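You operate a simulated robot arm through the tools that you are given. There is no shell and no other tool. Be economical: measure what you need, move in short steps, check, and stop when the job is done.

You run a simulated robot arm. Do the job below in one go: nothing can be reset, and whatever is moved stays where it is left.

## Task
Dust the upper pane of the narrow window, then hang its blind half way.
Fine: small purple cloth from the drawer and back where it lay, drawer shut; slats slanted at the end.

Only the result counts: the job must be done as asked and must still hold three seconds after the hand-in. Knocking over, shifting, dropping, spilling or breaking anything else fails it. Flat cloth is picked up by pressing the open fingertips on it (5 to 10 N) and closing them slowly along it; thin cloth reads only 2 to 8 mm in the jaws.

## Robot
A 7-joint arm with a two-finger parallel gripper on a trunk, on a base that drives. Base frame: it is fixed to the floor where the robot stands at the start and does not move with it; the origin is under the middle of the robot, x ahead of it, y to its left, z up. Units: m, rad, N and s.
With the tool pointing down near the work surface it reaches from about 0.1 to 0.86 m from the robot's upright axis, wherever it stands. Its first joint turns from -2.007 to 2.007 rad. Places, roughly: toggle of the narrow blind [1, 0, 1.3]; plant bench drawer [0.9, -0.5, 0.7]; upper sash of the narrow window [1.2, 0.3, 1.6]; wand of the narrow blind [1.1, 0.5, 1.3]; toggle of the wide blind [1, 0.7, 1.3]; wand of the wide blind [1.1, 0.8, 1.3]; catch of the wide window [1.2, 1.1, 1.3]; lever of the wide window [1.1, 0.7, 0.8]; wide window sash [1.2, 1.1, 1]. Payload 3.91 kg.
The TCP is the grasp point between the finger pads, 0.03 m short of the fingertips. In the tool frame z runs along the fingers and y along their closing line. The gripper opens to 0.11 m. The fingers are 0.02 m wide and 0.01 m thick; the gripper's body (0.048 by 0.112 m) begins 0.055 m behind the TCP.
Orientation is told as [roll, pitch, yaw] about the base's x, y, z axes, in that order, counted from this pose: with the fingers straight down and closing along the base's y, the tool's x points along the base's -x, its y along +y and its z along -z.

## Interface
- The arm moves only by the tool play_rows. Its argument "deltas" is a list of rows, each a list of 3 entries, a list of its own where there are three numbers: the finger opening in m, from 0 to 0.11, then the shift along the base's x, y, z in m, then the turn, a rotation vector about the base's x, y, z in rad. In form: [[fingers, [dx, dy, dz], [wx, wy, wz]], ...]. A call has 1 to 20 rows; each row shifts and turns the commanded pose from where the row before left it. Each row takes 0.2 s and may step no farther than 0.05 m and 0.15 rad from the row before; otherwise, or with a gripper value out of range, the whole call is refused. A pose out of reach is approached as far as the arm can. The call stops where the force on the tool passes 50 N (or 10 N more than at its start, if that is more) or the arm is blocked; 0.2 s more then pass. Each finger travels about 0.153 m/s and halts on what it meets, pressing with about 31 N; the grip force reading is that of the motor and also rises with nothing between the fingers. The clock runs only during rows and for 0.2 s after the last one: add rows that do not move to give the fingers time. It gives the time, the measured TCP pose, the force on the tool (base axes), the opening and the grip force at its end, in the units of the frame above (readings bear some noise).
- Cameras (640 x 400 px; columns grow to the right, rows downward): "scene" is now at [0.2331, 0.1874, 1.5368]; the picture's right is [-0.20, -0.98, 0.00], its down [-0.16, 0.03, -0.99] and it looks along [0.97, -0.20, -0.16] (base axes); focal length 214 px, centre (320, 200). "wrist" rides on the gripper at [0.072, 0.017, -0.103] in the tool frame; the picture's right is [-0.23, 0.97, 0.00], its down [-0.76, -0.18, -0.62] and it looks along [-0.61, -0.14, 0.78] (tool axes); focal length 222 px, centre (320, 200). There is no depth. A picture from a camera that has moved, and an enlarged one, comes with that camera's place and axes in the base frame and with its lens.
- grab_frame(camera): a new picture of that camera. It takes no simulated time.
- slide_trunk(by): slides the trunk up (or, below 0, down) by that many m; the arm and the scene camera ride with it, the base frame stays. It gives what a move gives, with no picture.
- roll_base(legs): drives the robot by 1 to 6 legs, each [ahead, left, turn to the left] in m, m and rad, along the robot's own axes; the way and the turn of a leg run together, so that a leg with both is an arc; at most 1.5 m and 3.142 rad a leg. The arm and the cameras ride along, it lands a little off, and it stops where it bumps. It gives what a move gives.
- turn_head(pan, tilt): turns the head with the scene camera to pan (to the left, within 1.396 rad either way) and tilt (down, from -0.506 to 1.204), counted from straight ahead of the robot. It gives what a move gives.
- zoom(camera, box): a new picture of the part [left, top, right, bottom] of that camera's present view, enlarged. It takes no simulated time.
- hand_in(): hands the job in; it is judged then, once.

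Go step by step. Nothing tells you exact positions but the pictures and the camera data: compare them with the known pose of the tool, close in by small moves and look again before you grip or let go. The budget is 120 turns and 82 pictures, counting those below and the enlarged ones. Unless the task says otherwise, let go and move clear before handing in, and close with one line.

The tools are called after "Emit:" as a command line: name --argument value ..., lists and objects as JSON in quotes. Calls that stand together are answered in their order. play_rows: Moves the arm, as the interface text tells. Its arguments: {"type":"object","properties":{"deltas":{"type":"array","items":{"type":"array"}}},"required":["deltas"]} The other tools are called the same way: slide_trunk (by) slides the trunk up or down; roll_base (legs) drives the base; turn_head (pan, tilt) turns the head that bears the scene camera; grab_frame (camera) takes a picture; zoom (camera, box) takes an enlarged picture of a part of a camera's view; hand_in () hands the job in.

At the start:

```text
t: 0.0
position: [0.5517, 0.0609, 1.5963]
tcp_rot: [0.0, 0.0, 0.001]
force: [0.3, 0.7, 0.0]
width: 0.1101
grasp_force: 0.0
trunk travel left (down, up): [-0.831, 0.159]
robot x, y, heading: [-0.0008, 0.0019, -0.004]
head pan, tilt: [-0.204, 0.159]
```

scene: 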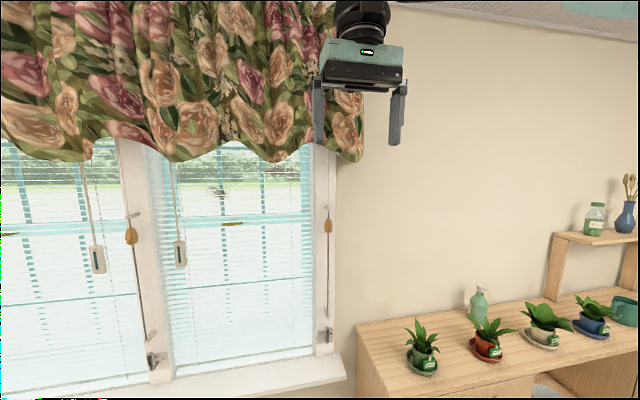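
wrist: 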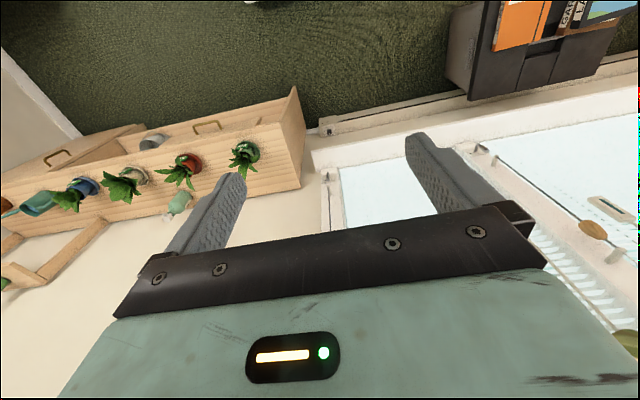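

I see two windows with blinds behind a valance, and a plant bench with a drawer to the right. I'll look closer at the blinds and at the bench.

Emit:
zoom --camera "scene" --box '[80, 120, 360, 400]'

Emit:
turn_head --pan -0.6 --tilt 0.7

Emit:
grab_frame --camera "scene"

```text
1.43 times, centred on (220, 260) of scene
camera zoom: at [0.2331, 0.1874, 1.5368], right [-0.2, -0.98, 0.0], down [-0.16, 0.03, -0.99], along [0.97, -0.2, -0.16], focal length 306 px, centre (463, 114)
```

zoom: 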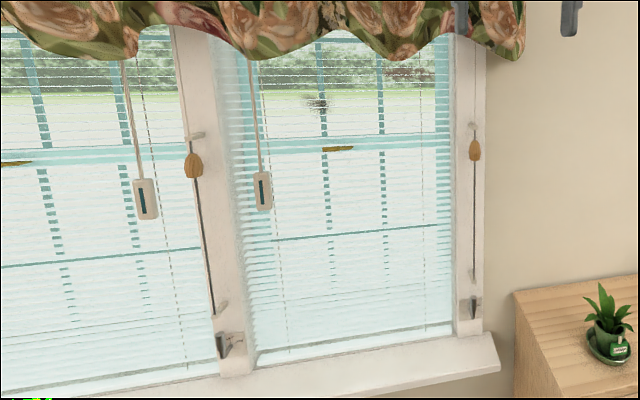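

```text
t: 1.0
position: [0.5511, 0.0608, 1.597]
tcp_rot: [0.0, 0.0, 0.0]
force: [0.5, -0.8, 0.5]
width: 0.1101
grasp_force: 0.1
trunk travel left (down, up): [-0.831, 0.159]
robot x, y, heading: [-0.0014, -0.001, 0.002]
head pan, tilt: [-0.6, 0.7]
```

```text
78 pictures are left
camera scene: at [0.2123, 0.1583, 1.4877], right [-0.56, -0.83, 0.0], down [-0.53, 0.36, -0.77], along [0.63, -0.43, -0.64], focal length 214 px, centre (320, 200)
```

scene: 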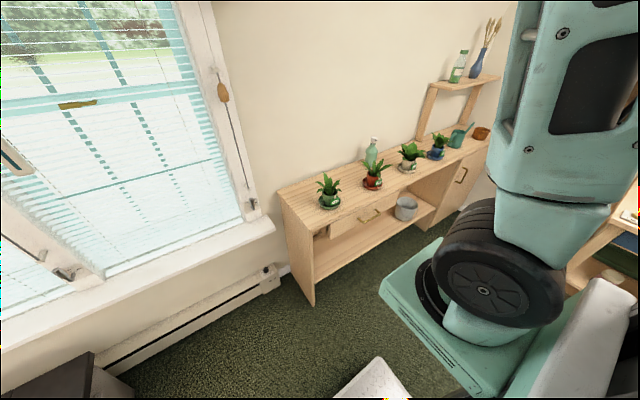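

The narrow window's blind is down in front of the pane. I'll look closely at the toggle, wand and pane, and at the drawer.

Emit:
zoom --camera "scene" --box '[260, 120, 500, 320]'

Emit:
turn_head --pan 0.15 --tilt 0.1

Emit:
grab_frame --camera "scene"

Emit:
zoom --camera "scene" --box '[240, 160, 440, 320]'

```text
2.00 times, centred on (380, 220) of scene
camera zoom: at [0.2123, 0.1583, 1.4877], right [-0.56, -0.83, 0.0], down [-0.53, 0.36, -0.77], along [0.63, -0.43, -0.64], focal length 429 px, centre (200, 160)
```

zoom: 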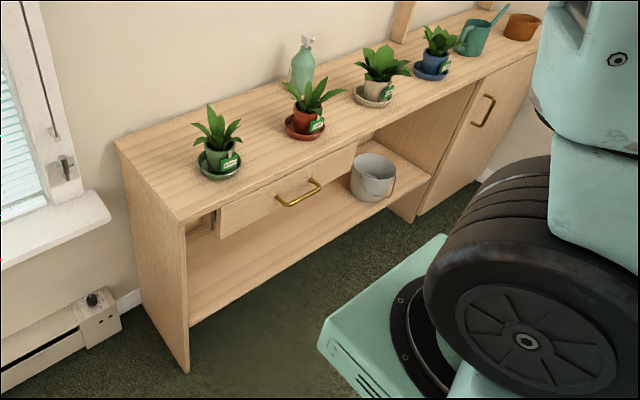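

```text
t: 2.1
position: [0.5515, 0.0608, 1.5972]
tcp_rot: [-0.001, 0.0, 0.0]
force: [0.5, 0.8, 0.7]
width: 0.1099
grasp_force: 0.1
trunk travel left (down, up): [-0.831, 0.159]
robot x, y, heading: [0.0057, -0.0003, -0.003]
head pan, tilt: [0.15, 0.099]
```

```text
76 pictures are left
camera scene: at [0.2332, 0.22, 1.5423], right [0.15, -0.99, 0.0], down [-0.1, -0.01, -0.99], along [0.98, 0.15, -0.1], focal length 214 px, centre (320, 200)
```

scene: 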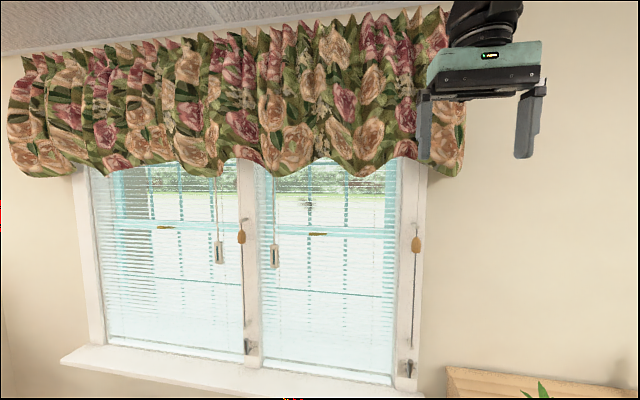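

```text
2.50 times, centred on (340, 240) of scene
camera zoom: at [0.2332, 0.22, 1.5423], right [0.15, -0.99, 0.0], down [-0.1, -0.01, -0.99], along [0.98, 0.15, -0.1], focal length 536 px, centre (270, 100)
```

zoom: 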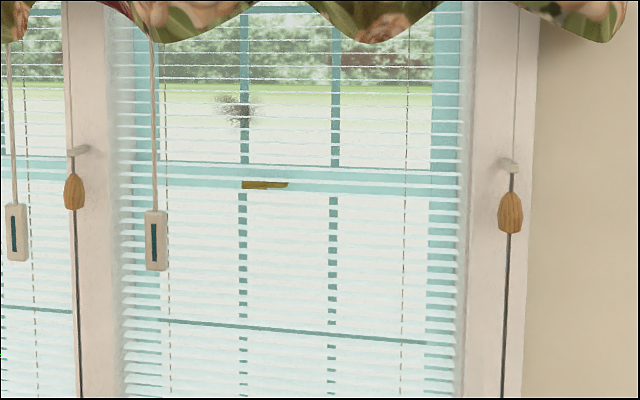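

The toggle hangs on a cord along the right jamb, and the wand hangs at the left. Before driving I'll check the floor and look at the toggle and wand handles at higher zoom.

Emit:
zoom --camera "scene" --box '[380, 180, 460, 240]'

Emit:
zoom --camera "scene" --box '[380, 330, 460, 390]'

Emit:
turn_head --pan 0.0 --tilt 0.8

Emit:
grab_frame --camera "scene"

```text
6.67 times, centred on (420, 210) of scene
camera zoom: at [0.2332, 0.22, 1.5423], right [0.15, -0.99, 0.0], down [-0.1, -0.01, -0.99], along [0.98, 0.15, -0.1], focal length 1430 px, centre (-347, 133)
```

zoom: 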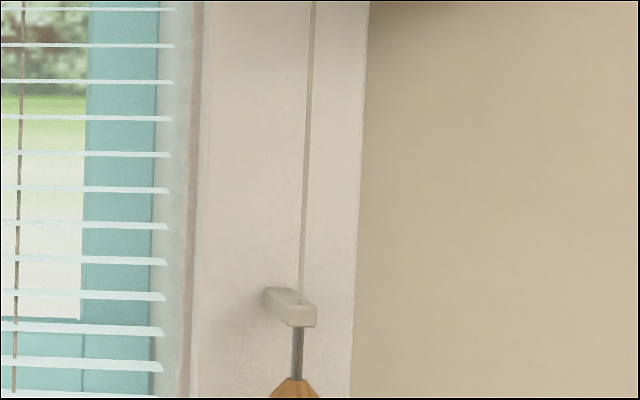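

```text
6.67 times, centred on (420, 360) of scene
camera zoom: at [0.2332, 0.22, 1.5423], right [0.15, -0.99, 0.0], down [-0.1, -0.01, -0.99], along [0.98, 0.15, -0.1], focal length 1430 px, centre (-347, -867)
```

zoom: 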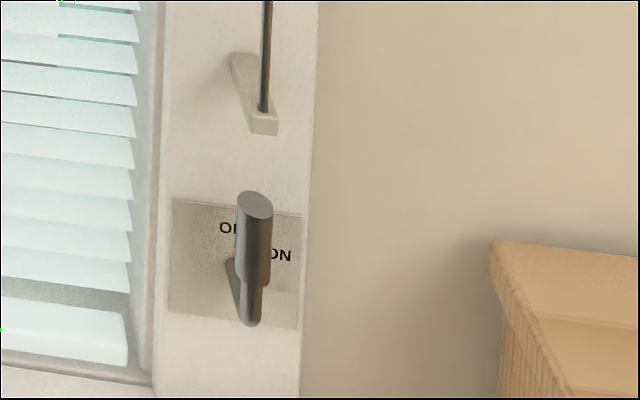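

```text
t: 3.1
position: [0.5515, 0.0601, 1.5971]
tcp_rot: [0.0, 0.0, 0.001]
force: [-0.9, 0.6, -0.1]
width: 0.1101
grasp_force: 0.0
trunk travel left (down, up): [-0.831, 0.159]
robot x, y, heading: [0.0012, 0.0003, 0.001]
head pan, tilt: [0.0, 0.799]
```

```text
72 pictures are left
camera scene: at [0.2229, 0.2063, 1.4794], right [0.0, -1.0, 0.0], down [-0.72, 0.0, -0.7], along [0.7, 0.0, -0.72], focal length 214 px, centre (320, 200)
```

scene: 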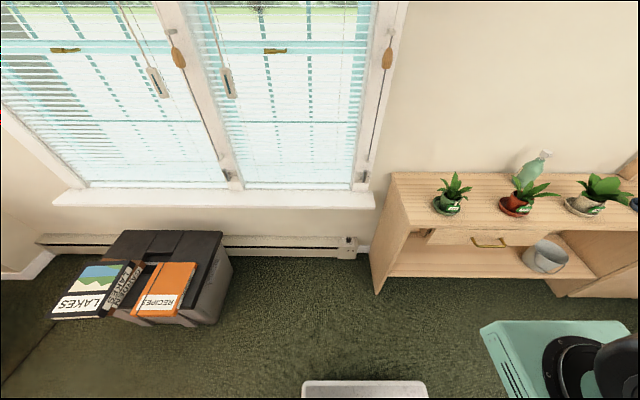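

Toggle triangulates to about [1.02, 0, 1.31] on a vertical slide rod. I'll turn the tool to face forward, level with the toggle, while still clear of everything.

Emit:
play_rows --deltas '[[0.11, [0, 0, -0.025], [0, -0.1428, 0]], [0.11, [0, 0, -0.025], [0, -0.1428, 0]], [0.11, [0, 0, -0.025], [0, -0.1428, 0]], [0.11, [0, 0, -0.025], [0, -0.1428, 0]], [0.11, [0, 0, -0.025], [0, -0.1428, 0]], [0.11, [0, 0, -0.025], [0, -0.1428, 0]], [0.11, [0, 0, -0.025], [0, -0.1428, 0]], [0.11, [0, 0, -0.025], [0, -0.1428, 0]], [0.11, [0, 0, -0.025], [0, -0.1428, 0]], [0.11, [0, 0, -0.025], [0, -0.1428, 0]], [0.11, [0, 0, -0.025], [0, -0.1428, 0]], [0.11, [0, -0.03, -0.01], [0, 0, 0]], [0.11, [0, -0.03, 0], [0, 0, 0]]]'

Emit:
roll_base --legs '[[0.25, 0, 0]]'

Emit:
turn_head --pan -0.2 --tilt 0.2

Emit:
grab_frame --camera "scene"

Emit:
grab_frame --camera "wrist"

```text
t: 5.9
position: [0.6109, 0.074, 1.3432]
tcp_rot: [0.305, -1.569, -0.304]
force: [0.1, -0.7, -0.2]
width: 0.1098
grasp_force: 0.1
out of reach, approached as far as the arm can: row 6, 10, 11, 12, 13
trunk travel left (down, up): [-0.831, 0.159]
robot x, y, heading: [0.0004, -0.0045, 0.001]
head pan, tilt: [0.0, 0.799]
```

```text
t: 7.8
position: [0.8677, 0.0668, 1.343]
tcp_rot: [0.375, -1.569, -0.384]
force: [0.0, 0.4, -0.2]
width: 0.1099
grasp_force: 0.1
trunk travel left (down, up): [-0.831, 0.159]
robot x, y, heading: [0.2582, -0.0023, -0.007]
head pan, tilt: [0.0, 0.799]
```

```text
t: 8.8
position: [0.8673, 0.067, 1.3427]
tcp_rot: [0.351, -1.57, -0.36]
force: [-0.4, -1.6, 0.8]
width: 0.1099
grasp_force: 0.0
trunk travel left (down, up): [-0.831, 0.159]
robot x, y, heading: [0.2577, -0.0009, -0.01]
head pan, tilt: [-0.201, 0.201]
```

```text
71 pictures are left
camera scene: at [0.4914, 0.1846, 1.5329], right [-0.21, -0.98, 0.0], down [-0.2, 0.04, -0.98], along [0.96, -0.2, -0.2], focal length 214 px, centre (320, 200)
```

scene: 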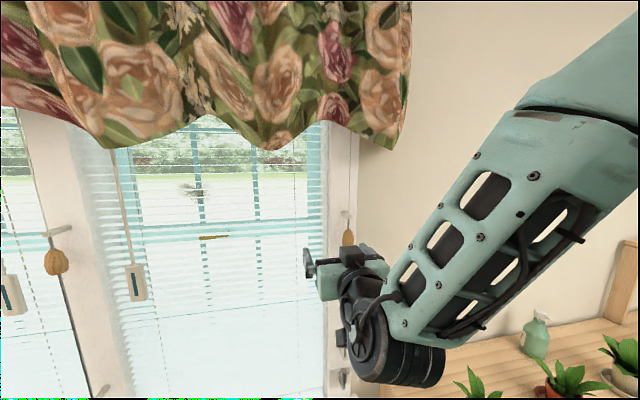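

```text
70 pictures are left
camera wrist: at [0.7653, 0.0861, 1.2714], right [0.01, 0.97, 0.23], down [-0.62, -0.17, 0.76], along [0.78, -0.15, 0.61], focal length 222 px, centre (320, 200)
```

wrist: 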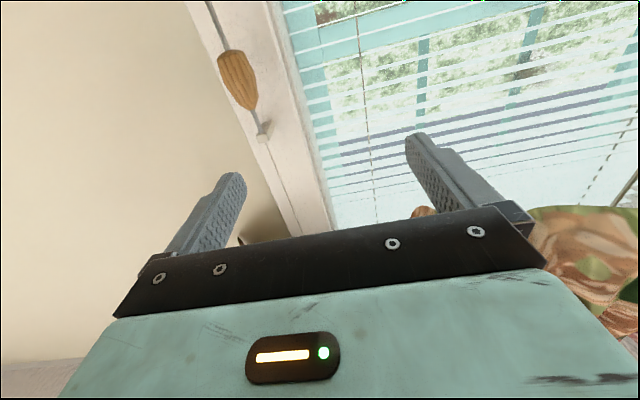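

The toggle triangulates from the wrist to about [1.02, -0.01, 1.30]. I'll step to in front of it and check how the commanded pose follows.

Emit:
play_rows --deltas '[[0.11, [0.01, -0.02, -0.01], [0, 0, 0]], [0.11, [0.01, -0.02, -0.01], [0, 0, 0]], [0.11, [0.01, -0.02, -0.01], [0, 0, 0]], [0.11, [0.01, -0.015, -0.01], [0, 0, 0]]]'

Emit:
grab_frame --camera "wrist"

```text
t: 9.8
position: [0.9262, 0.0046, 1.3061]
tcp_rot: [0.633, -1.57, -0.643]
force: [-0.4, 0.4, 0.3]
width: 0.1101
grasp_force: 0.1
out of reach, approached as far as the arm can: row 1, 2, 3
trunk travel left (down, up): [-0.831, 0.159]
robot x, y, heading: [0.2545, 0.0011, -0.009]
head pan, tilt: [-0.201, 0.201]
```

```text
69 pictures are left
camera wrist: at [0.824, 0.0225, 1.2351], right [0.01, 0.97, 0.23], down [-0.62, -0.17, 0.76], along [0.78, -0.15, 0.61], focal length 222 px, centre (320, 200)
```

wrist: 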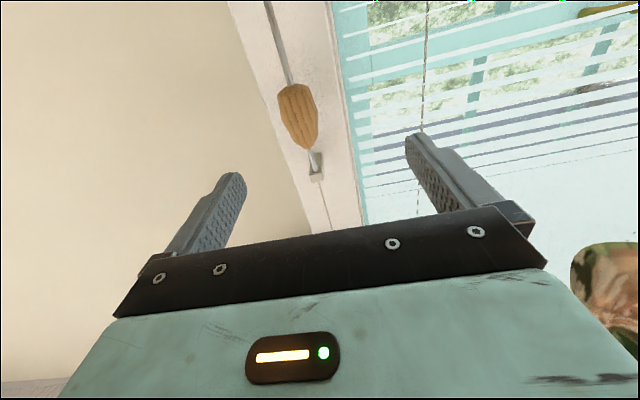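

Toggle refined to [1.03, -0.014, 1.296]. I'll slide forward around it and close gently.

Emit:
play_rows --deltas '[[0.08, [0.01, -0.019, -0.01], [0, 0, 0]], [0.08, [0.03, 0, 0], [0, 0, 0]], [0.08, [0.03, 0, 0], [0, 0, 0]], [0.08, [0.02, 0, 0], [0, 0, 0]], [0.08, [0, 0, 0], [0, 0, 0]]]'

Emit:
grab_frame --camera "wrist"

```text
t: 11.0
position: [1.0139, -0.0119, 1.2961]
tcp_rot: [0.212, -1.569, -0.222]
force: [-0.9, -0.8, -1.2]
width: 0.0801
grasp_force: 0.1
trunk travel left (down, up): [-0.831, 0.159]
robot x, y, heading: [0.2526, -0.0002, -0.01]
head pan, tilt: [-0.201, 0.201]
```

```text
68 pictures are left
camera wrist: at [0.9121, 0.0058, 1.2244], right [0.01, 0.97, 0.23], down [-0.62, -0.17, 0.76], along [0.78, -0.15, 0.61], focal length 222 px, centre (320, 200)
```

wrist: 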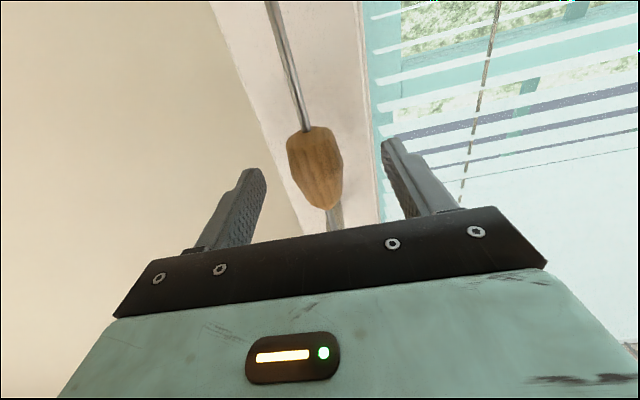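

The toggle sits between the fingertips. I'll go slightly deeper, close, and pull down a little to test.

Emit:
play_rows --deltas '[[0.08, [0.012, 0, 0], [0, 0, 0]], [0.04, [0, 0, 0], [0, 0, 0]], [0.02, [0, 0, 0], [0, 0, 0]], [0.01, [0, 0, 0], [0, 0, 0]], [0.01, [0, 0, 0], [0, 0, 0]]]'

Emit:
play_rows --deltas '[[0.01, [0, 0, -0.01], [0, 0, 0]], [0.01, [0, 0, -0.02], [0, 0, 0]], [0.01, [0, 0, -0.02], [0, 0, 0]]]'

Emit:
grab_frame --camera "scene"

```text
t: 12.2
position: [1.0255, -0.0144, 1.2956]
tcp_rot: [0.914, -1.57, -0.925]
force: [-0.5, -11.3, 1.6]
width: 0.0321
grasp_force: 44.8
trunk travel left (down, up): [-0.831, 0.159]
robot x, y, heading: [0.2578, -0.0014, -0.006]
head pan, tilt: [-0.201, 0.201]
```

```text
t: 13.0
position: [1.0264, -0.0142, 1.2435]
tcp_rot: [0.019, -1.563, -0.029]
force: [10.8, -12.6, 0.4]
width: 0.0321
grasp_force: 45.0
trunk travel left (down, up): [-0.831, 0.159]
robot x, y, heading: [0.2571, -0.0024, -0.01]
head pan, tilt: [-0.201, 0.201]
```

```text
67 pictures are left
camera scene: at [0.4924, 0.1837, 1.5328], right [-0.21, -0.98, 0.0], down [-0.2, 0.04, -0.98], along [0.96, -0.2, -0.2], focal length 214 px, centre (320, 200)
```

scene: 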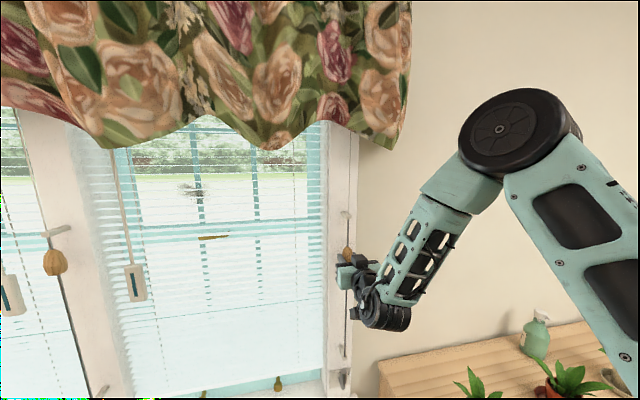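

Pulling the toggle down raises the blind. I'll keep pulling down in steps.

Emit:
play_rows --deltas '[[0.01, [0, -0.002, -0.02], [0, 0, 0]], [0.01, [0, 0, -0.02], [0, 0, 0]], [0.01, [0, 0, -0.02], [0, 0, 0]], [0.01, [0, 0, -0.02], [0, 0, 0]], [0.01, [0, 0, -0.02], [0, 0, 0]], [0.01, [0, 0, -0.02], [0, 0, 0]], [0.01, [0, 0, -0.02], [0, 0, 0]]]'

Emit:
grab_frame --camera "scene"

```text
t: 14.6
position: [1.025, -0.0146, 1.1086]
tcp_rot: [-0.579, -1.567, 0.555]
force: [28.5, -9.3, 1.6]
width: 0.0321
grasp_force: 44.7
out of reach, approached as far as the arm can: row 7
trunk travel left (down, up): [-0.831, 0.159]
robot x, y, heading: [0.2557, -0.0008, -0.011]
head pan, tilt: [-0.201, 0.201]
```

```text
66 pictures are left
camera scene: at [0.4933, 0.1838, 1.5327], right [-0.21, -0.98, 0.0], down [-0.2, 0.04, -0.98], along [0.96, -0.2, -0.2], focal length 214 px, centre (320, 200)
```

scene: 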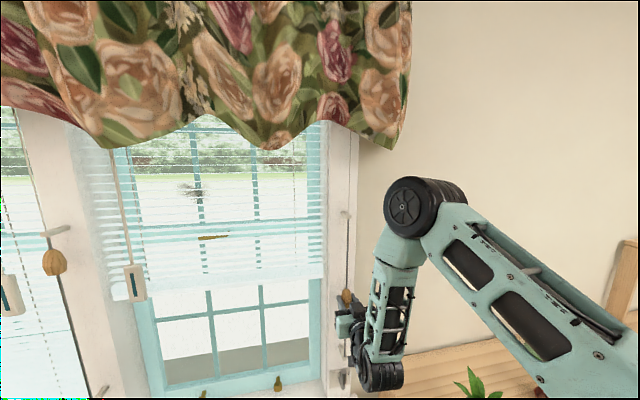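

The arm is at its limit in this posture, so I'll use the trunk to carry the toggle further down.

Emit:
slide_trunk --by -0.08

Emit:
grab_frame --camera "scene"

```text
t: 15.8
position: [1.0241, -0.0138, 1.0293]
tcp_rot: [-0.422, -1.562, 0.403]
force: [23.9, -26.5, -2.0]
width: 0.032
grasp_force: 44.5
trunk travel left (down, up): [-0.751, 0.239]
robot x, y, heading: [0.255, -0.0012, -0.01]
head pan, tilt: [-0.201, 0.201]
```

```text
65 pictures are left
camera scene: at [0.4928, 0.183, 1.4527], right [-0.21, -0.98, 0.0], down [-0.2, 0.04, -0.98], along [0.96, -0.2, -0.2], focal length 214 px, centre (320, 200)
```

scene: 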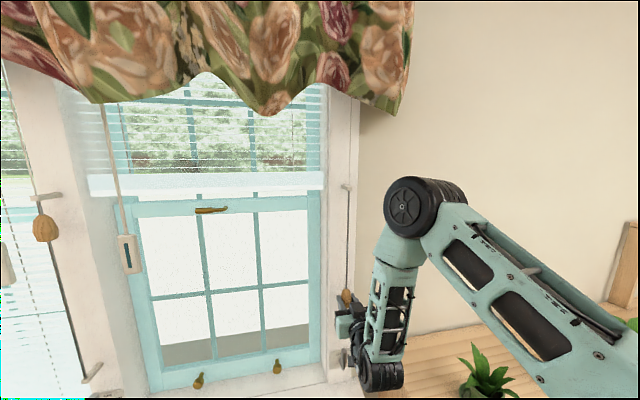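

The bottom rail is now just above the meeting rail. I'll ease the side force and keep going down.

Emit:
slide_trunk --by -0.05

Emit:
grab_frame --camera "scene"

```text
t: 16.7
position: [1.0232, -0.0136, 0.9791]
tcp_rot: [-0.49, -1.564, 0.466]
force: [17.8, -27.6, -1.8]
width: 0.0321
grasp_force: 45.3
trunk travel left (down, up): [-0.701, 0.289]
robot x, y, heading: [0.2583, 0.0006, -0.009]
head pan, tilt: [-0.201, 0.201]
```

```text
64 pictures are left
camera scene: at [0.4923, 0.1832, 1.4028], right [-0.21, -0.98, 0.0], down [-0.2, 0.04, -0.98], along [0.96, -0.2, -0.2], focal length 214 px, centre (320, 200)
```

scene: 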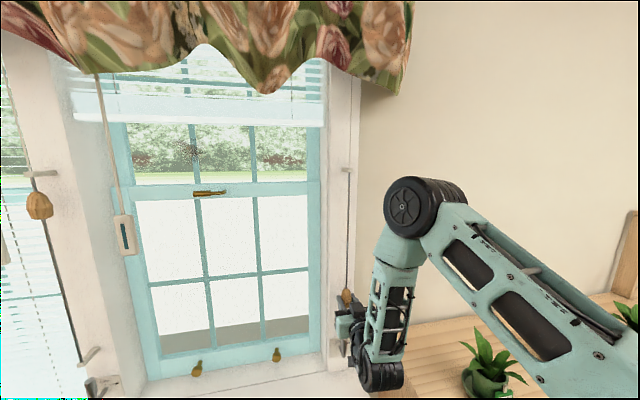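

Emit:
slide_trunk --by -0.03

Emit:
grab_frame --camera "wrist"

Emit:
grab_frame --camera "scene"

```text
t: 17.4
position: [1.0235, -0.0144, 0.9485]
tcp_rot: [-0.46, -1.564, 0.438]
force: [14.3, -27.8, -2.8]
width: 0.0319
grasp_force: 45.5
trunk travel left (down, up): [-0.671, 0.319]
robot x, y, heading: [0.2554, 0.0008, -0.012]
head pan, tilt: [-0.201, 0.201]
```

```text
63 pictures are left
camera wrist: at [0.9213, 0.005, 0.8779], right [0.02, 0.97, 0.22], down [-0.62, -0.16, 0.77], along [0.78, -0.16, 0.6], focal length 222 px, centre (320, 200)
```

wrist: 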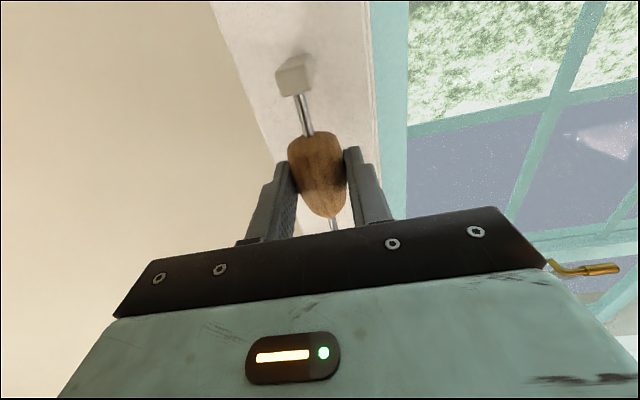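

```text
62 pictures are left
camera scene: at [0.4922, 0.1833, 1.3727], right [-0.21, -0.98, 0.0], down [-0.2, 0.04, -0.98], along [0.96, -0.2, -0.2], focal length 214 px, centre (320, 200)
```

scene: 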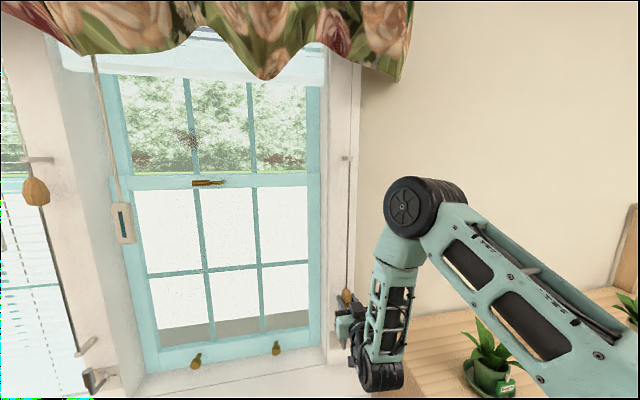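

About 3 cm of rod remains below the toggle; I'll use most of it.

Emit:
slide_trunk --by -0.03

Emit:
grab_frame --camera "wrist"

```text
t: 17.9
position: [1.0237, -0.0144, 0.9427]
tcp_rot: [-2.997, -1.547, 2.973]
force: [-17.6, -5.7, 13.3]
width: 0.0322
grasp_force: 44.5
trunk travel left (down, up): [-0.655, 0.335]
robot x, y, heading: [0.2574, 0.0011, -0.004]
head pan, tilt: [-0.201, 0.201]
stopped: the force on the tool passed its limit (the readings are from after the stop); the commanded pose is now the measured one
```

```text
61 pictures are left
camera wrist: at [0.9236, 0.0052, 0.8687], right [0.02, 0.97, 0.22], down [-0.64, -0.16, 0.75], along [0.76, -0.16, 0.62], focal length 222 px, centre (320, 200)
```

wrist: 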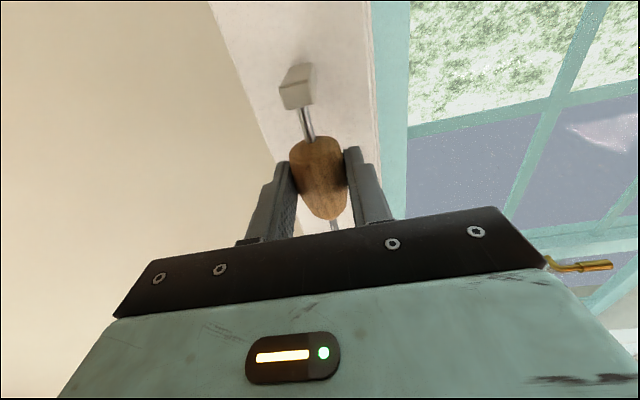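

The toggle hit its end stop after about 0.353 m of travel, so the blind is fully up. I'll release, back off and see whether it holds.

Emit:
play_rows --deltas '[[0.03, [0, 0, 0], [0, 0, 0]], [0.05, [0, 0, 0], [0, 0, 0]], [0.07, [0, 0, 0], [0, 0, 0]], [0.08, [0, 0, 0], [0, 0, 0]], [0.08, [-0.03, 0, 0], [0, 0, 0]], [0.08, [-0.03, 0, 0], [0, 0, 0]], [0.08, [-0.04, 0, 0], [0, 0, 0]], [0.08, [-0.04, 0, 0], [0, 0, 0]]]'

Emit:
slide_trunk --by 0.3

Emit:
grab_frame --camera "scene"

```text
t: 19.7
position: [0.9046, -0.0105, 0.9467]
tcp_rot: [-2.862, -1.557, 2.838]
force: [0.1, 0.8, 0.8]
width: 0.0799
grasp_force: 0.0
out of reach, approached as far as the arm can: row 8
trunk travel left (down, up): [-0.655, 0.335]
robot x, y, heading: [0.2547, -0.0015, -0.011]
head pan, tilt: [-0.201, 0.201]
```

```text
t: 22.7
position: [0.906, -0.0089, 1.2462]
tcp_rot: [-2.872, -1.557, 2.849]
force: [0.3, 0.3, 1.1]
width: 0.08
grasp_force: 0.0
trunk travel left (down, up): [-0.955, 0.035]
robot x, y, heading: [0.2537, 0.0036, -0.008]
head pan, tilt: [-0.201, 0.201]
```

```text
60 pictures are left
camera scene: at [0.4914, 0.1845, 1.6567], right [-0.21, -0.98, 0.0], down [-0.2, 0.04, -0.98], along [0.96, -0.2, -0.2], focal length 214 px, centre (320, 200)
```

scene: 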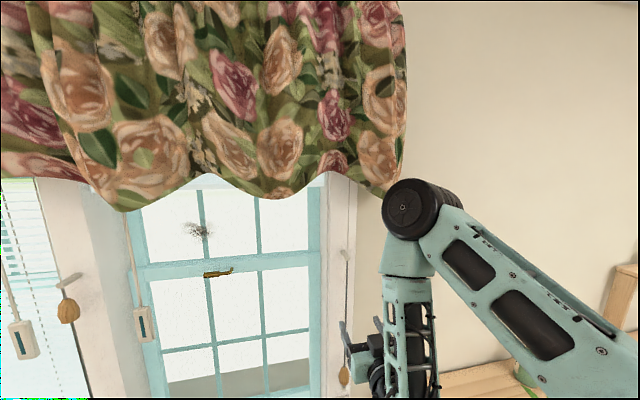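

The blind holds at the top, and the dust spot is at about [1.2, 0.43, 1.42] on the upper pane. Now I'll back off and look at the drawer.

Emit:
roll_base --legs '[[-0.3, 0, 0], [0, -0.25, 0]]'

Emit:
turn_head --pan -0.35 --tilt 0.7

Emit:
grab_frame --camera "scene"

```text
t: 26.2
position: [0.6046, -0.2623, 1.2477]
tcp_rot: [-2.864, -1.558, 2.84]
force: [0.1, 1.1, -0.3]
width: 0.08
grasp_force: 0.0
trunk travel left (down, up): [-0.955, 0.035]
robot x, y, heading: [-0.0466, -0.2538, -0.015]
head pan, tilt: [-0.201, 0.201]
```

```text
t: 27.1
position: [0.6037, -0.2616, 1.2472]
tcp_rot: [-2.874, -1.556, 2.849]
force: [-0.5, -0.7, 0.1]
width: 0.0799
grasp_force: 0.0
trunk travel left (down, up): [-0.955, 0.035]
robot x, y, heading: [-0.0442, -0.249, -0.011]
head pan, tilt: [-0.351, 0.7]
```

```text
59 pictures are left
camera scene: at [0.1792, -0.078, 1.6114], right [-0.35, -0.94, 0.0], down [-0.6, 0.23, -0.77], along [0.72, -0.27, -0.64], focal length 214 px, centre (320, 200)
```

scene: 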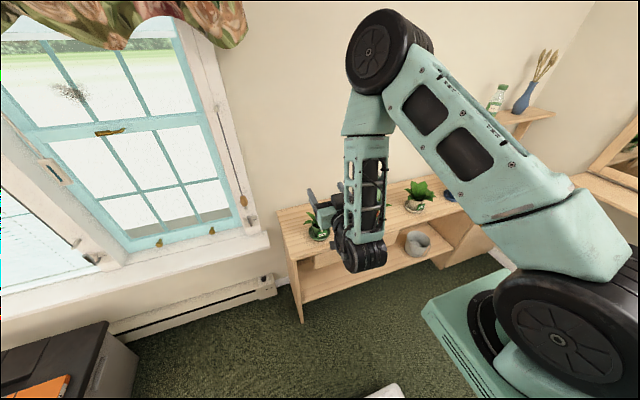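

The handle sits near [0.79, -0.595, 0.60] with the bar running along y. I'll line up with it, lower the trunk and roll the tool so the fingers close vertically.

Emit:
roll_base --legs '[[0, -0.3, 0]]'

Emit:
slide_trunk --by -0.5

Emit:
play_rows --deltas '[[0.08, [0, 0, 0], [0.1428, 0, 0]], [0.08, [0, 0, 0], [0.1428, 0, 0]], [0.08, [0, 0, 0], [0.1428, 0, 0]], [0.08, [0, 0, 0], [0.1428, 0, 0]], [0.08, [0, 0, 0], [0.1428, 0, 0]], [0.08, [0, 0, 0], [0.1428, 0, 0]], [0.08, [0, 0, 0], [0.1428, 0, 0]], [0.08, [0, 0, 0], [0.1428, 0, 0]], [0.08, [0, 0, 0], [0.1428, 0, 0]], [0.08, [0, 0, 0], [0.1428, 0, 0]], [0.08, [0, 0, 0], [0.1428, 0, 0]]]'

Emit:
grab_frame --camera "wrist"

Emit:
grab_frame --camera "scene"

```text
t: 29.2
position: [0.5996, -0.5656, 1.2469]
tcp_rot: [-2.869, -1.558, 2.845]
force: [0.2, 0.3, 0.4]
width: 0.0797
grasp_force: 0.0
trunk travel left (down, up): [-0.955, 0.035]
robot x, y, heading: [-0.0483, -0.5557, -0.013]
head pan, tilt: [-0.351, 0.7]
```

```text
refused: -0.5 is not a number from -0.4 to 0.4
```

```text
t: 31.6
position: [0.6225, -0.5046, 1.4713]
tcp_rot: [1.534, -0.008, -1.579]
force: [0.0, 0.9, 0.3]
width: 0.0799
grasp_force: 0.0
out of reach, approached as far as the arm can: row 1, 2, 3, 4, 5, 6, 7, 8, 9, 10, 11
trunk travel left (down, up): [-0.955, 0.035]
robot x, y, heading: [-0.0469, -0.5543, -0.011]
head pan, tilt: [-0.351, 0.7]
```

```text
58 pictures are left
camera wrist: at [0.5214, -0.4303, 1.4936], right [0.03, -0.22, 0.97], down [-0.64, -0.76, -0.15], along [0.77, -0.62, -0.17], focal length 222 px, centre (320, 200)
```

wrist: 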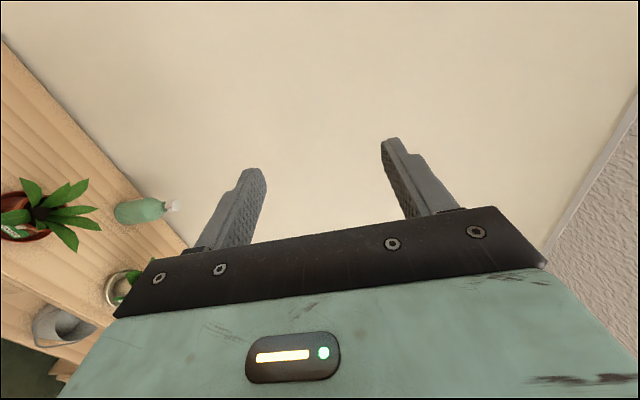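

```text
57 pictures are left
camera scene: at [0.1757, -0.3805, 1.6113], right [-0.35, -0.94, 0.0], down [-0.6, 0.23, -0.76], along [0.72, -0.27, -0.64], focal length 214 px, centre (320, 200)
```

scene: 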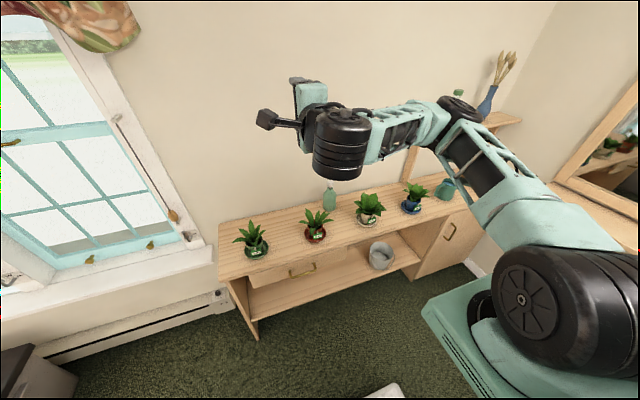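

Orientation is as wanted. I'll lower in stages and recheck the handle location.

Emit:
slide_trunk --by -0.4

Emit:
play_rows --deltas '[[0.08, [-0.01, 0, -0.04], [0, 0, 0]], [0.08, [-0.01, 0, -0.04], [0, 0, 0]], [0.08, [-0.01, 0, -0.04], [0, 0, 0]], [0.08, [-0.01, -0.02, -0.04], [0, 0, 0]], [0.08, [0, -0.02, -0.04], [0, 0, 0]], [0.08, [0, -0.02, -0.04], [0, 0, 0]]]'

Emit:
grab_frame --camera "scene"

```text
t: 35.4
position: [0.6219, -0.5038, 1.0734]
tcp_rot: [1.533, -0.009, -1.58]
force: [0.0, 0.1, 0.5]
width: 0.0796
grasp_force: 0.1
trunk travel left (down, up): [-0.555, 0.435]
robot x, y, heading: [-0.0476, -0.5567, -0.013]
head pan, tilt: [-0.351, 0.7]
```

```text
t: 36.8
position: [0.6366, -0.5994, 1.0422]
tcp_rot: [1.515, -0.012, -1.577]
force: [-0.6, 0.0, -0.1]
width: 0.0803
grasp_force: 0.2
out of reach, approached as far as the arm can: row 1, 2, 3, 4, 5, 6
trunk travel left (down, up): [-0.555, 0.435]
robot x, y, heading: [-0.0478, -0.558, -0.008]
head pan, tilt: [-0.351, 0.7]
```

```text
56 pictures are left
camera scene: at [0.1757, -0.3803, 1.2113], right [-0.35, -0.94, 0.0], down [-0.6, 0.23, -0.76], along [0.72, -0.27, -0.64], focal length 214 px, centre (320, 200)
```

scene: 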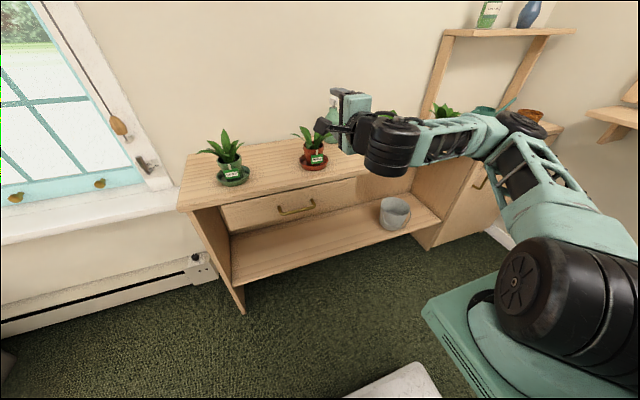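

The handle refines to about [0.74, -0.505, 0.70], with the bench top near 0.77. I'll lower the trunk to handle height and shift left.

Emit:
slide_trunk --by -0.34

Emit:
roll_base --legs '[[0, 0.09, 0]]'

Emit:
grab_frame --camera "wrist"

Emit:
grab_frame --camera "scene"

```text
t: 40.1
position: [0.6364, -0.5993, 0.7019]
tcp_rot: [1.517, -0.013, -1.58]
force: [0.5, -0.2, -0.2]
width: 0.08
grasp_force: 0.0
trunk travel left (down, up): [-0.215, 0.775]
robot x, y, heading: [-0.0482, -0.5522, -0.008]
head pan, tilt: [-0.351, 0.7]
```

```text
t: 41.2
position: [0.6363, -0.5051, 0.7027]
tcp_rot: [1.517, -0.014, -1.572]
force: [-0.3, -0.6, -0.3]
width: 0.08
grasp_force: 0.1
trunk travel left (down, up): [-0.215, 0.775]
robot x, y, heading: [-0.048, -0.4631, -0.002]
head pan, tilt: [-0.351, 0.7]
```

```text
55 pictures are left
camera wrist: at [0.5357, -0.4315, 0.7254], right [0.05, -0.21, 0.98], down [-0.63, -0.76, -0.13], along [0.77, -0.61, -0.18], focal length 222 px, centre (320, 200)
```

wrist: 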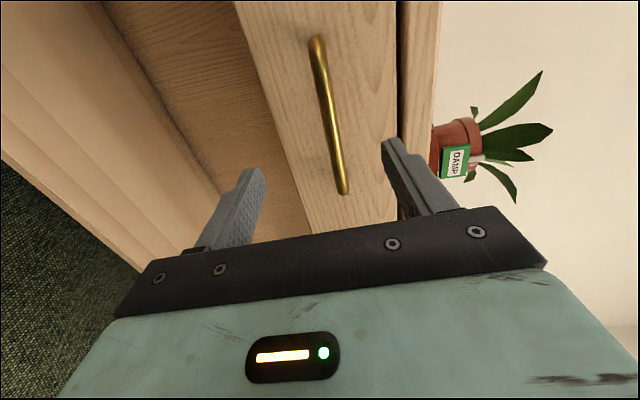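

```text
54 pictures are left
camera scene: at [0.1756, -0.2881, 0.8713], right [-0.35, -0.94, 0.0], down [-0.6, 0.22, -0.76], along [0.72, -0.27, -0.64], focal length 214 px, centre (320, 200)
```

scene: 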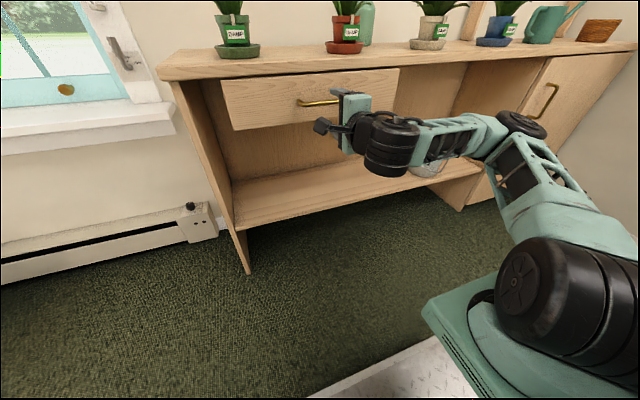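

The handle is straight ahead, centred at about z 0.707. I'll advance with the fingers at 4 cm.

Emit:
play_rows --deltas '[[0.045, [0.02, 0, 0.005], [0, 0, 0]], [0.045, [0.03, 0, 0], [0, 0, 0]], [0.045, [0.03, 0, 0], [0, 0, 0]], [0.045, [0, 0, 0], [0, 0, 0]]]'

Emit:
grab_frame --camera "wrist"

```text
t: 42.2
position: [0.7119, -0.508, 0.7129]
tcp_rot: [1.512, -0.014, -1.57]
force: [-43.2, -8.6, -2.6]
width: 0.0418
grasp_force: 0.2
trunk travel left (down, up): [-0.215, 0.775]
robot x, y, heading: [-0.046, -0.4695, -0.009]
head pan, tilt: [-0.351, 0.7]
```

```text
53 pictures are left
camera wrist: at [0.6115, -0.4345, 0.7357], right [0.06, -0.21, 0.98], down [-0.63, -0.76, -0.13], along [0.77, -0.61, -0.18], focal length 222 px, centre (320, 200)
```

wrist: 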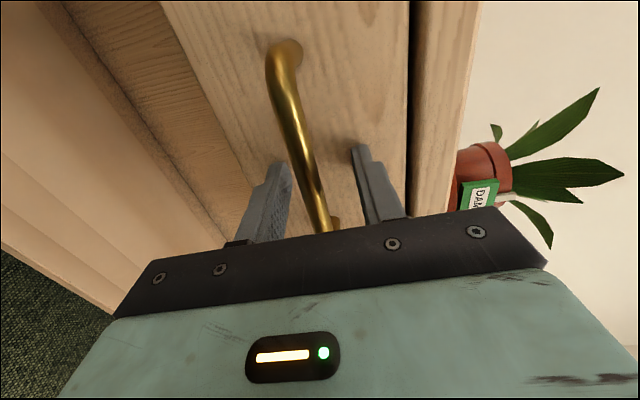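

The fingertips touch the drawer face with the bar between them. I'll ease back, close, and pull.

Emit:
play_rows --deltas '[[0.045, [-0.012, 0, -0.005], [0, 0, 0]], [0.02, [0, 0, 0], [0, 0, 0]], [0.005, [0, 0, 0], [0, 0, 0]], [0.005, [0, 0, 0], [0, 0, 0]]]'

Emit:
roll_base --legs '[[-0.1, 0, 0]]'

Emit:
grab_frame --camera "scene"

```text
t: 43.2
position: [0.7024, -0.508, 0.7116]
tcp_rot: [1.513, -0.012, -1.571]
force: [1.3, 2.9, 4.0]
width: 0.0117
grasp_force: 44.2
out of reach, approached as far as the arm can: row 1
trunk travel left (down, up): [-0.215, 0.775]
robot x, y, heading: [-0.0471, -0.4619, -0.001]
head pan, tilt: [-0.351, 0.7]
```

```text
t: 44.4
position: [0.6002, -0.5055, 0.7104]
tcp_rot: [1.512, -0.014, -1.567]
force: [0.1, 30.0, 7.8]
width: 0.0121
grasp_force: 45.0
trunk travel left (down, up): [-0.215, 0.775]
robot x, y, heading: [-0.1477, -0.464, -0.015]
head pan, tilt: [-0.351, 0.7]
```

```text
52 pictures are left
camera scene: at [0.0747, -0.2872, 0.8713], right [-0.35, -0.94, 0.0], down [-0.6, 0.23, -0.77], along [0.72, -0.27, -0.64], focal length 214 px, centre (320, 200)
```

scene: 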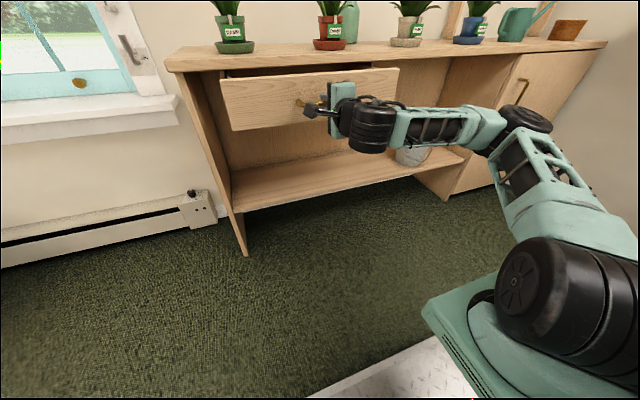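

The drawer is opening. I'll pull it further.

Emit:
roll_base --legs '[[-0.13, 0, 0]]'

Emit:
play_rows --deltas '[[0.03, [0, 0, 0], [0, 0, 0]], [0.04, [0, 0, 0], [0, 0, 0]], [0.04, [0, 0, 0], [0, 0, 0]]]'

Emit:
roll_base --legs '[[-0.12, 0, 0]]'

Emit:
slide_trunk --by 0.4

Emit:
grab_frame --camera "scene"

```text
t: 45.7
position: [0.4717, -0.5037, 0.7099]
tcp_rot: [1.511, -0.013, -1.566]
force: [-0.4, -2.6, 4.0]
width: 0.0116
grasp_force: 44.8
trunk travel left (down, up): [-0.215, 0.775]
robot x, y, heading: [-0.2803, -0.4579, -0.007]
head pan, tilt: [-0.351, 0.7]
```

```text
t: 46.5
position: [0.4708, -0.5039, 0.71]
tcp_rot: [1.51, -0.015, -1.567]
force: [-0.2, 1.1, 0.2]
width: 0.0401
grasp_force: 0.0
trunk travel left (down, up): [-0.215, 0.775]
robot x, y, heading: [-0.2779, -0.4606, -0.007]
head pan, tilt: [-0.351, 0.7]
```

```text
t: 47.7
position: [0.3499, -0.5037, 0.7098]
tcp_rot: [1.51, -0.013, -1.566]
force: [-0.3, -0.1, 0.1]
width: 0.0398
grasp_force: 0.1
trunk travel left (down, up): [-0.215, 0.775]
robot x, y, heading: [-0.3988, -0.464, -0.004]
head pan, tilt: [-0.351, 0.7]
```

```text
t: 51.6
position: [0.3484, -0.5028, 1.1105]
tcp_rot: [1.512, -0.014, -1.566]
force: [-0.1, 0.4, 0.4]
width: 0.0402
grasp_force: 0.0
trunk travel left (down, up): [-0.615, 0.375]
robot x, y, heading: [-0.3981, -0.4602, -0.004]
head pan, tilt: [-0.351, 0.7]
```

```text
51 pictures are left
camera scene: at [-0.1769, -0.2856, 1.2713], right [-0.35, -0.94, 0.0], down [-0.6, 0.22, -0.76], along [0.72, -0.27, -0.64], focal length 214 px, centre (320, 200)
```

scene: 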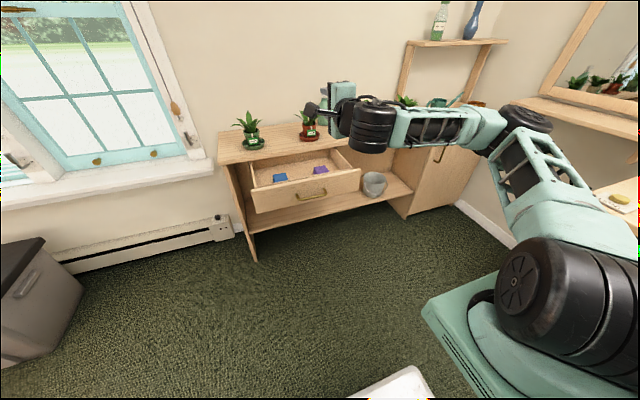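

The drawer is open with a blue and a purple cloth inside. I'll zoom in.

Emit:
zoom --camera "scene" --box '[230, 130, 380, 225]'

```text
4.21 times, centred on (305, 178) of scene
camera zoom: at [-0.1769, -0.2856, 1.2713], right [-0.35, -0.94, 0.0], down [-0.6, 0.22, -0.76], along [0.72, -0.27, -0.64], focal length 903 px, centre (383, 295)
```

zoom: 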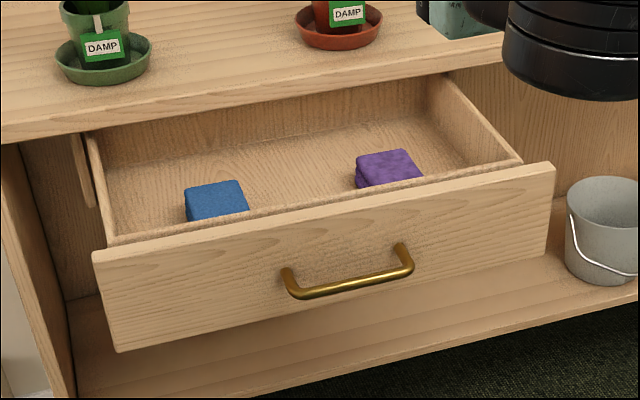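

The purple cloth is a small folded square at about [0.70, -0.62]. I'll turn the tool straight down and move above the drawer for a closer look.

Emit:
play_rows --deltas '[[0.08, [0, 0, 0], [0, 0.1428, 0]], [0.08, [0, 0, 0], [0, 0.1428, 0]], [0.08, [0, 0, 0], [0, 0.1428, 0]], [0.08, [0, 0, 0], [0, 0.1428, 0]], [0.08, [0, 0, 0], [0, 0.1428, 0]], [0.08, [0, 0, 0], [0, 0.1428, 0]], [0.08, [0, 0, 0], [0, 0.1428, 0]], [0.08, [0, 0, 0], [0, 0.1428, 0]], [0.08, [0, 0, 0], [0, 0.1428, 0]], [0.08, [0, 0, 0], [0, 0.1428, 0]], [0.08, [0, 0, 0], [0, 0.1428, 0]]]'

Emit:
play_rows --deltas '[[0.08, [0, 0, 0], [0, 0, 0.1428]], [0.08, [0, 0, 0], [0, 0, 0.1428]], [0.08, [0, 0, 0], [0, 0, 0.1428]], [0.08, [0, 0, 0], [0, 0, 0.1428]], [0.08, [0, 0, 0], [0, 0, 0.1428]], [0.08, [0, 0, 0], [0, 0, 0.1428]], [0.08, [0, 0, 0], [0, 0, 0.1428]], [0.08, [0, 0, 0], [0, 0, 0.1428]], [0.08, [0, 0, 0], [0, 0, 0.1428]], [0.08, [0, 0, 0], [0, 0, 0.1428]], [0.08, [0, 0, 0], [0, 0, 0.1428]]]'

```text
t: 54.0
position: [0.3492, -0.5043, 1.1113]
tcp_rot: [-0.057, 0.004, -1.557]
force: [0.5, 0.2, 0.6]
width: 0.0799
grasp_force: 0.0
trunk travel left (down, up): [-0.615, 0.375]
robot x, y, heading: [-0.3991, -0.4606, -0.002]
head pan, tilt: [-0.351, 0.7]
```

```text
t: 56.4
position: [0.3481, -0.5033, 1.1095]
tcp_rot: [-0.058, 0.006, 0.015]
force: [0.0, 0.4, -0.3]
width: 0.0801
grasp_force: 0.0
trunk travel left (down, up): [-0.615, 0.375]
robot x, y, heading: [-0.4021, -0.4619, -0.007]
head pan, tilt: [-0.351, 0.7]
```

Emit:
roll_base --legs '[[0.33, -0.1, 0]]'

Emit:
play_rows --deltas '[[0.08, [0, 0, -0.04], [0.058, 0, 0]], [0.08, [0, 0, -0.04], [0, 0, 0]], [0.08, [0, 0, -0.04], [0, 0, 0]], [0.08, [0, 0, -0.04], [0, 0, 0]]]'

Emit:
grab_frame --camera "wrist"

Emit:
grab_frame --camera "scene"

```text
t: 58.6
position: [0.678, -0.5974, 1.1107]
tcp_rot: [-0.059, 0.006, 0.021]
force: [-0.4, 0.5, 0.7]
width: 0.0801
grasp_force: 0.2
trunk travel left (down, up): [-0.615, 0.375]
robot x, y, heading: [-0.0735, -0.5604, -0.001]
head pan, tilt: [-0.351, 0.7]
```

```text
t: 59.6
position: [0.6772, -0.5953, 0.9487]
tcp_rot: [-0.003, 0.005, 0.023]
force: [-0.7, 0.1, 0.4]
width: 0.0802
grasp_force: 0.2
trunk travel left (down, up): [-0.615, 0.375]
robot x, y, heading: [-0.0679, -0.5586, -0.0]
head pan, tilt: [-0.351, 0.7]
```

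```text
49 pictures are left
camera wrist: at [0.6058, -0.5795, 1.0537], right [0.21, 0.98, 0.0], down [0.77, -0.16, 0.62], along [0.61, -0.13, -0.78], focal length 222 px, centre (320, 200)
```

wrist: 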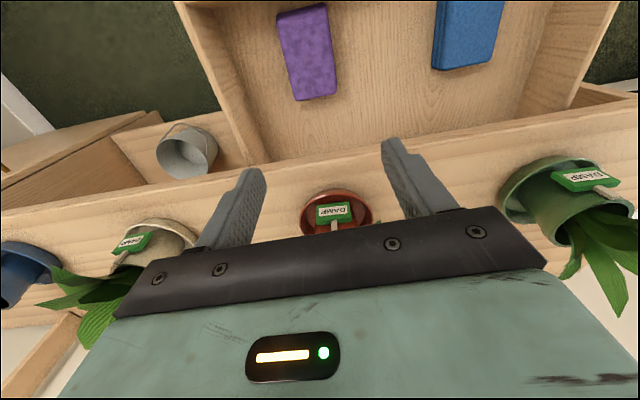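

```text
48 pictures are left
camera scene: at [0.1515, -0.3829, 1.2714], right [-0.34, -0.94, 0.0], down [-0.61, 0.22, -0.77], along [0.72, -0.26, -0.64], focal length 214 px, centre (320, 200)
```

scene: 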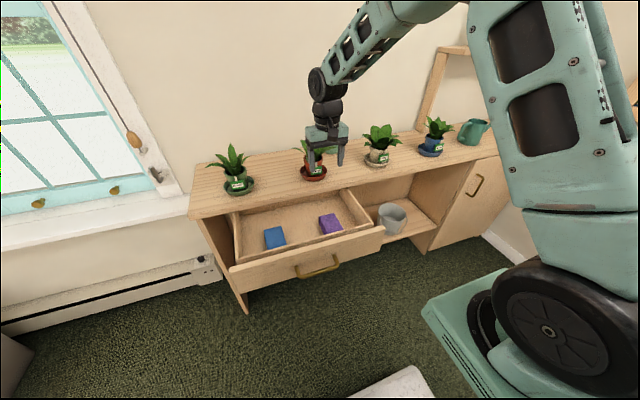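

The purple cloth is at about [0.635, -0.605, 0.70]. I'll shift above it, descend part way and re-look.

Emit:
play_rows --deltas '[[0.06, [-0.02, -0.005, -0.04], [0, 0, 0]], [0.06, [-0.02, -0.005, -0.04], [0, 0, -0.02]], [0.06, [0, 0, -0.04], [0, 0, 0]], [0.06, [0, 0, -0.03], [0, 0, 0]], [0.06, [0, 0, 0], [0, 0, 0]]]'

Emit:
grab_frame --camera "wrist"

```text
t: 60.8
position: [0.6378, -0.6036, 0.8031]
tcp_rot: [-0.002, 0.002, 0.004]
force: [0.3, 0.0, -0.5]
width: 0.0598
grasp_force: 0.0
trunk travel left (down, up): [-0.615, 0.375]
robot x, y, heading: [-0.0678, -0.5592, 0.001]
head pan, tilt: [-0.351, 0.7]
```

```text
47 pictures are left
camera wrist: at [0.5663, -0.5884, 0.908], right [0.23, 0.97, 0.0], down [0.76, -0.18, 0.62], along [0.6, -0.14, -0.78], focal length 222 px, centre (320, 200)
```

wrist: 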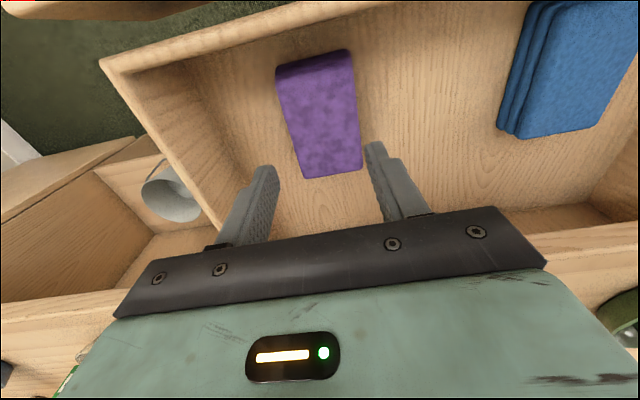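

The cloth centre refines to [0.636, -0.60, 0.683]. I'll descend with the fingers partly open until light contact.

Emit:
play_rows --deltas '[[0.05, [0, 0.003, -0.03], [0, 0, 0]], [0.05, [0, 0, -0.03], [0, 0, 0]], [0.05, [0, 0, -0.02], [0, 0, 0]], [0.05, [0, 0, 0], [0, 0, 0]]]'

Emit:
grab_frame --camera "wrist"

```text
t: 61.5
position: [0.6464, -0.6041, 0.7482]
tcp_rot: [-0.001, -0.019, 0.002]
force: [1.1, -2.1, 28.6]
width: 0.05
grasp_force: 0.3
trunk travel left (down, up): [-0.615, 0.375]
robot x, y, heading: [-0.071, -0.562, -0.0]
head pan, tilt: [-0.351, 0.7]
stopped in row 3: the force on the tool passed its limit (the readings are from after the stop); the commanded pose is now the measured one
```

```text
46 pictures are left
camera wrist: at [0.5729, -0.5864, 0.8507], right [0.23, 0.97, 0.0], down [0.75, -0.18, 0.64], along [0.62, -0.14, -0.77], focal length 222 px, centre (320, 200)
```

wrist: 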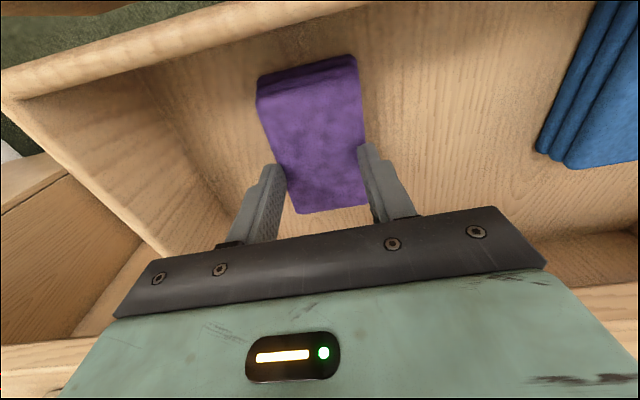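

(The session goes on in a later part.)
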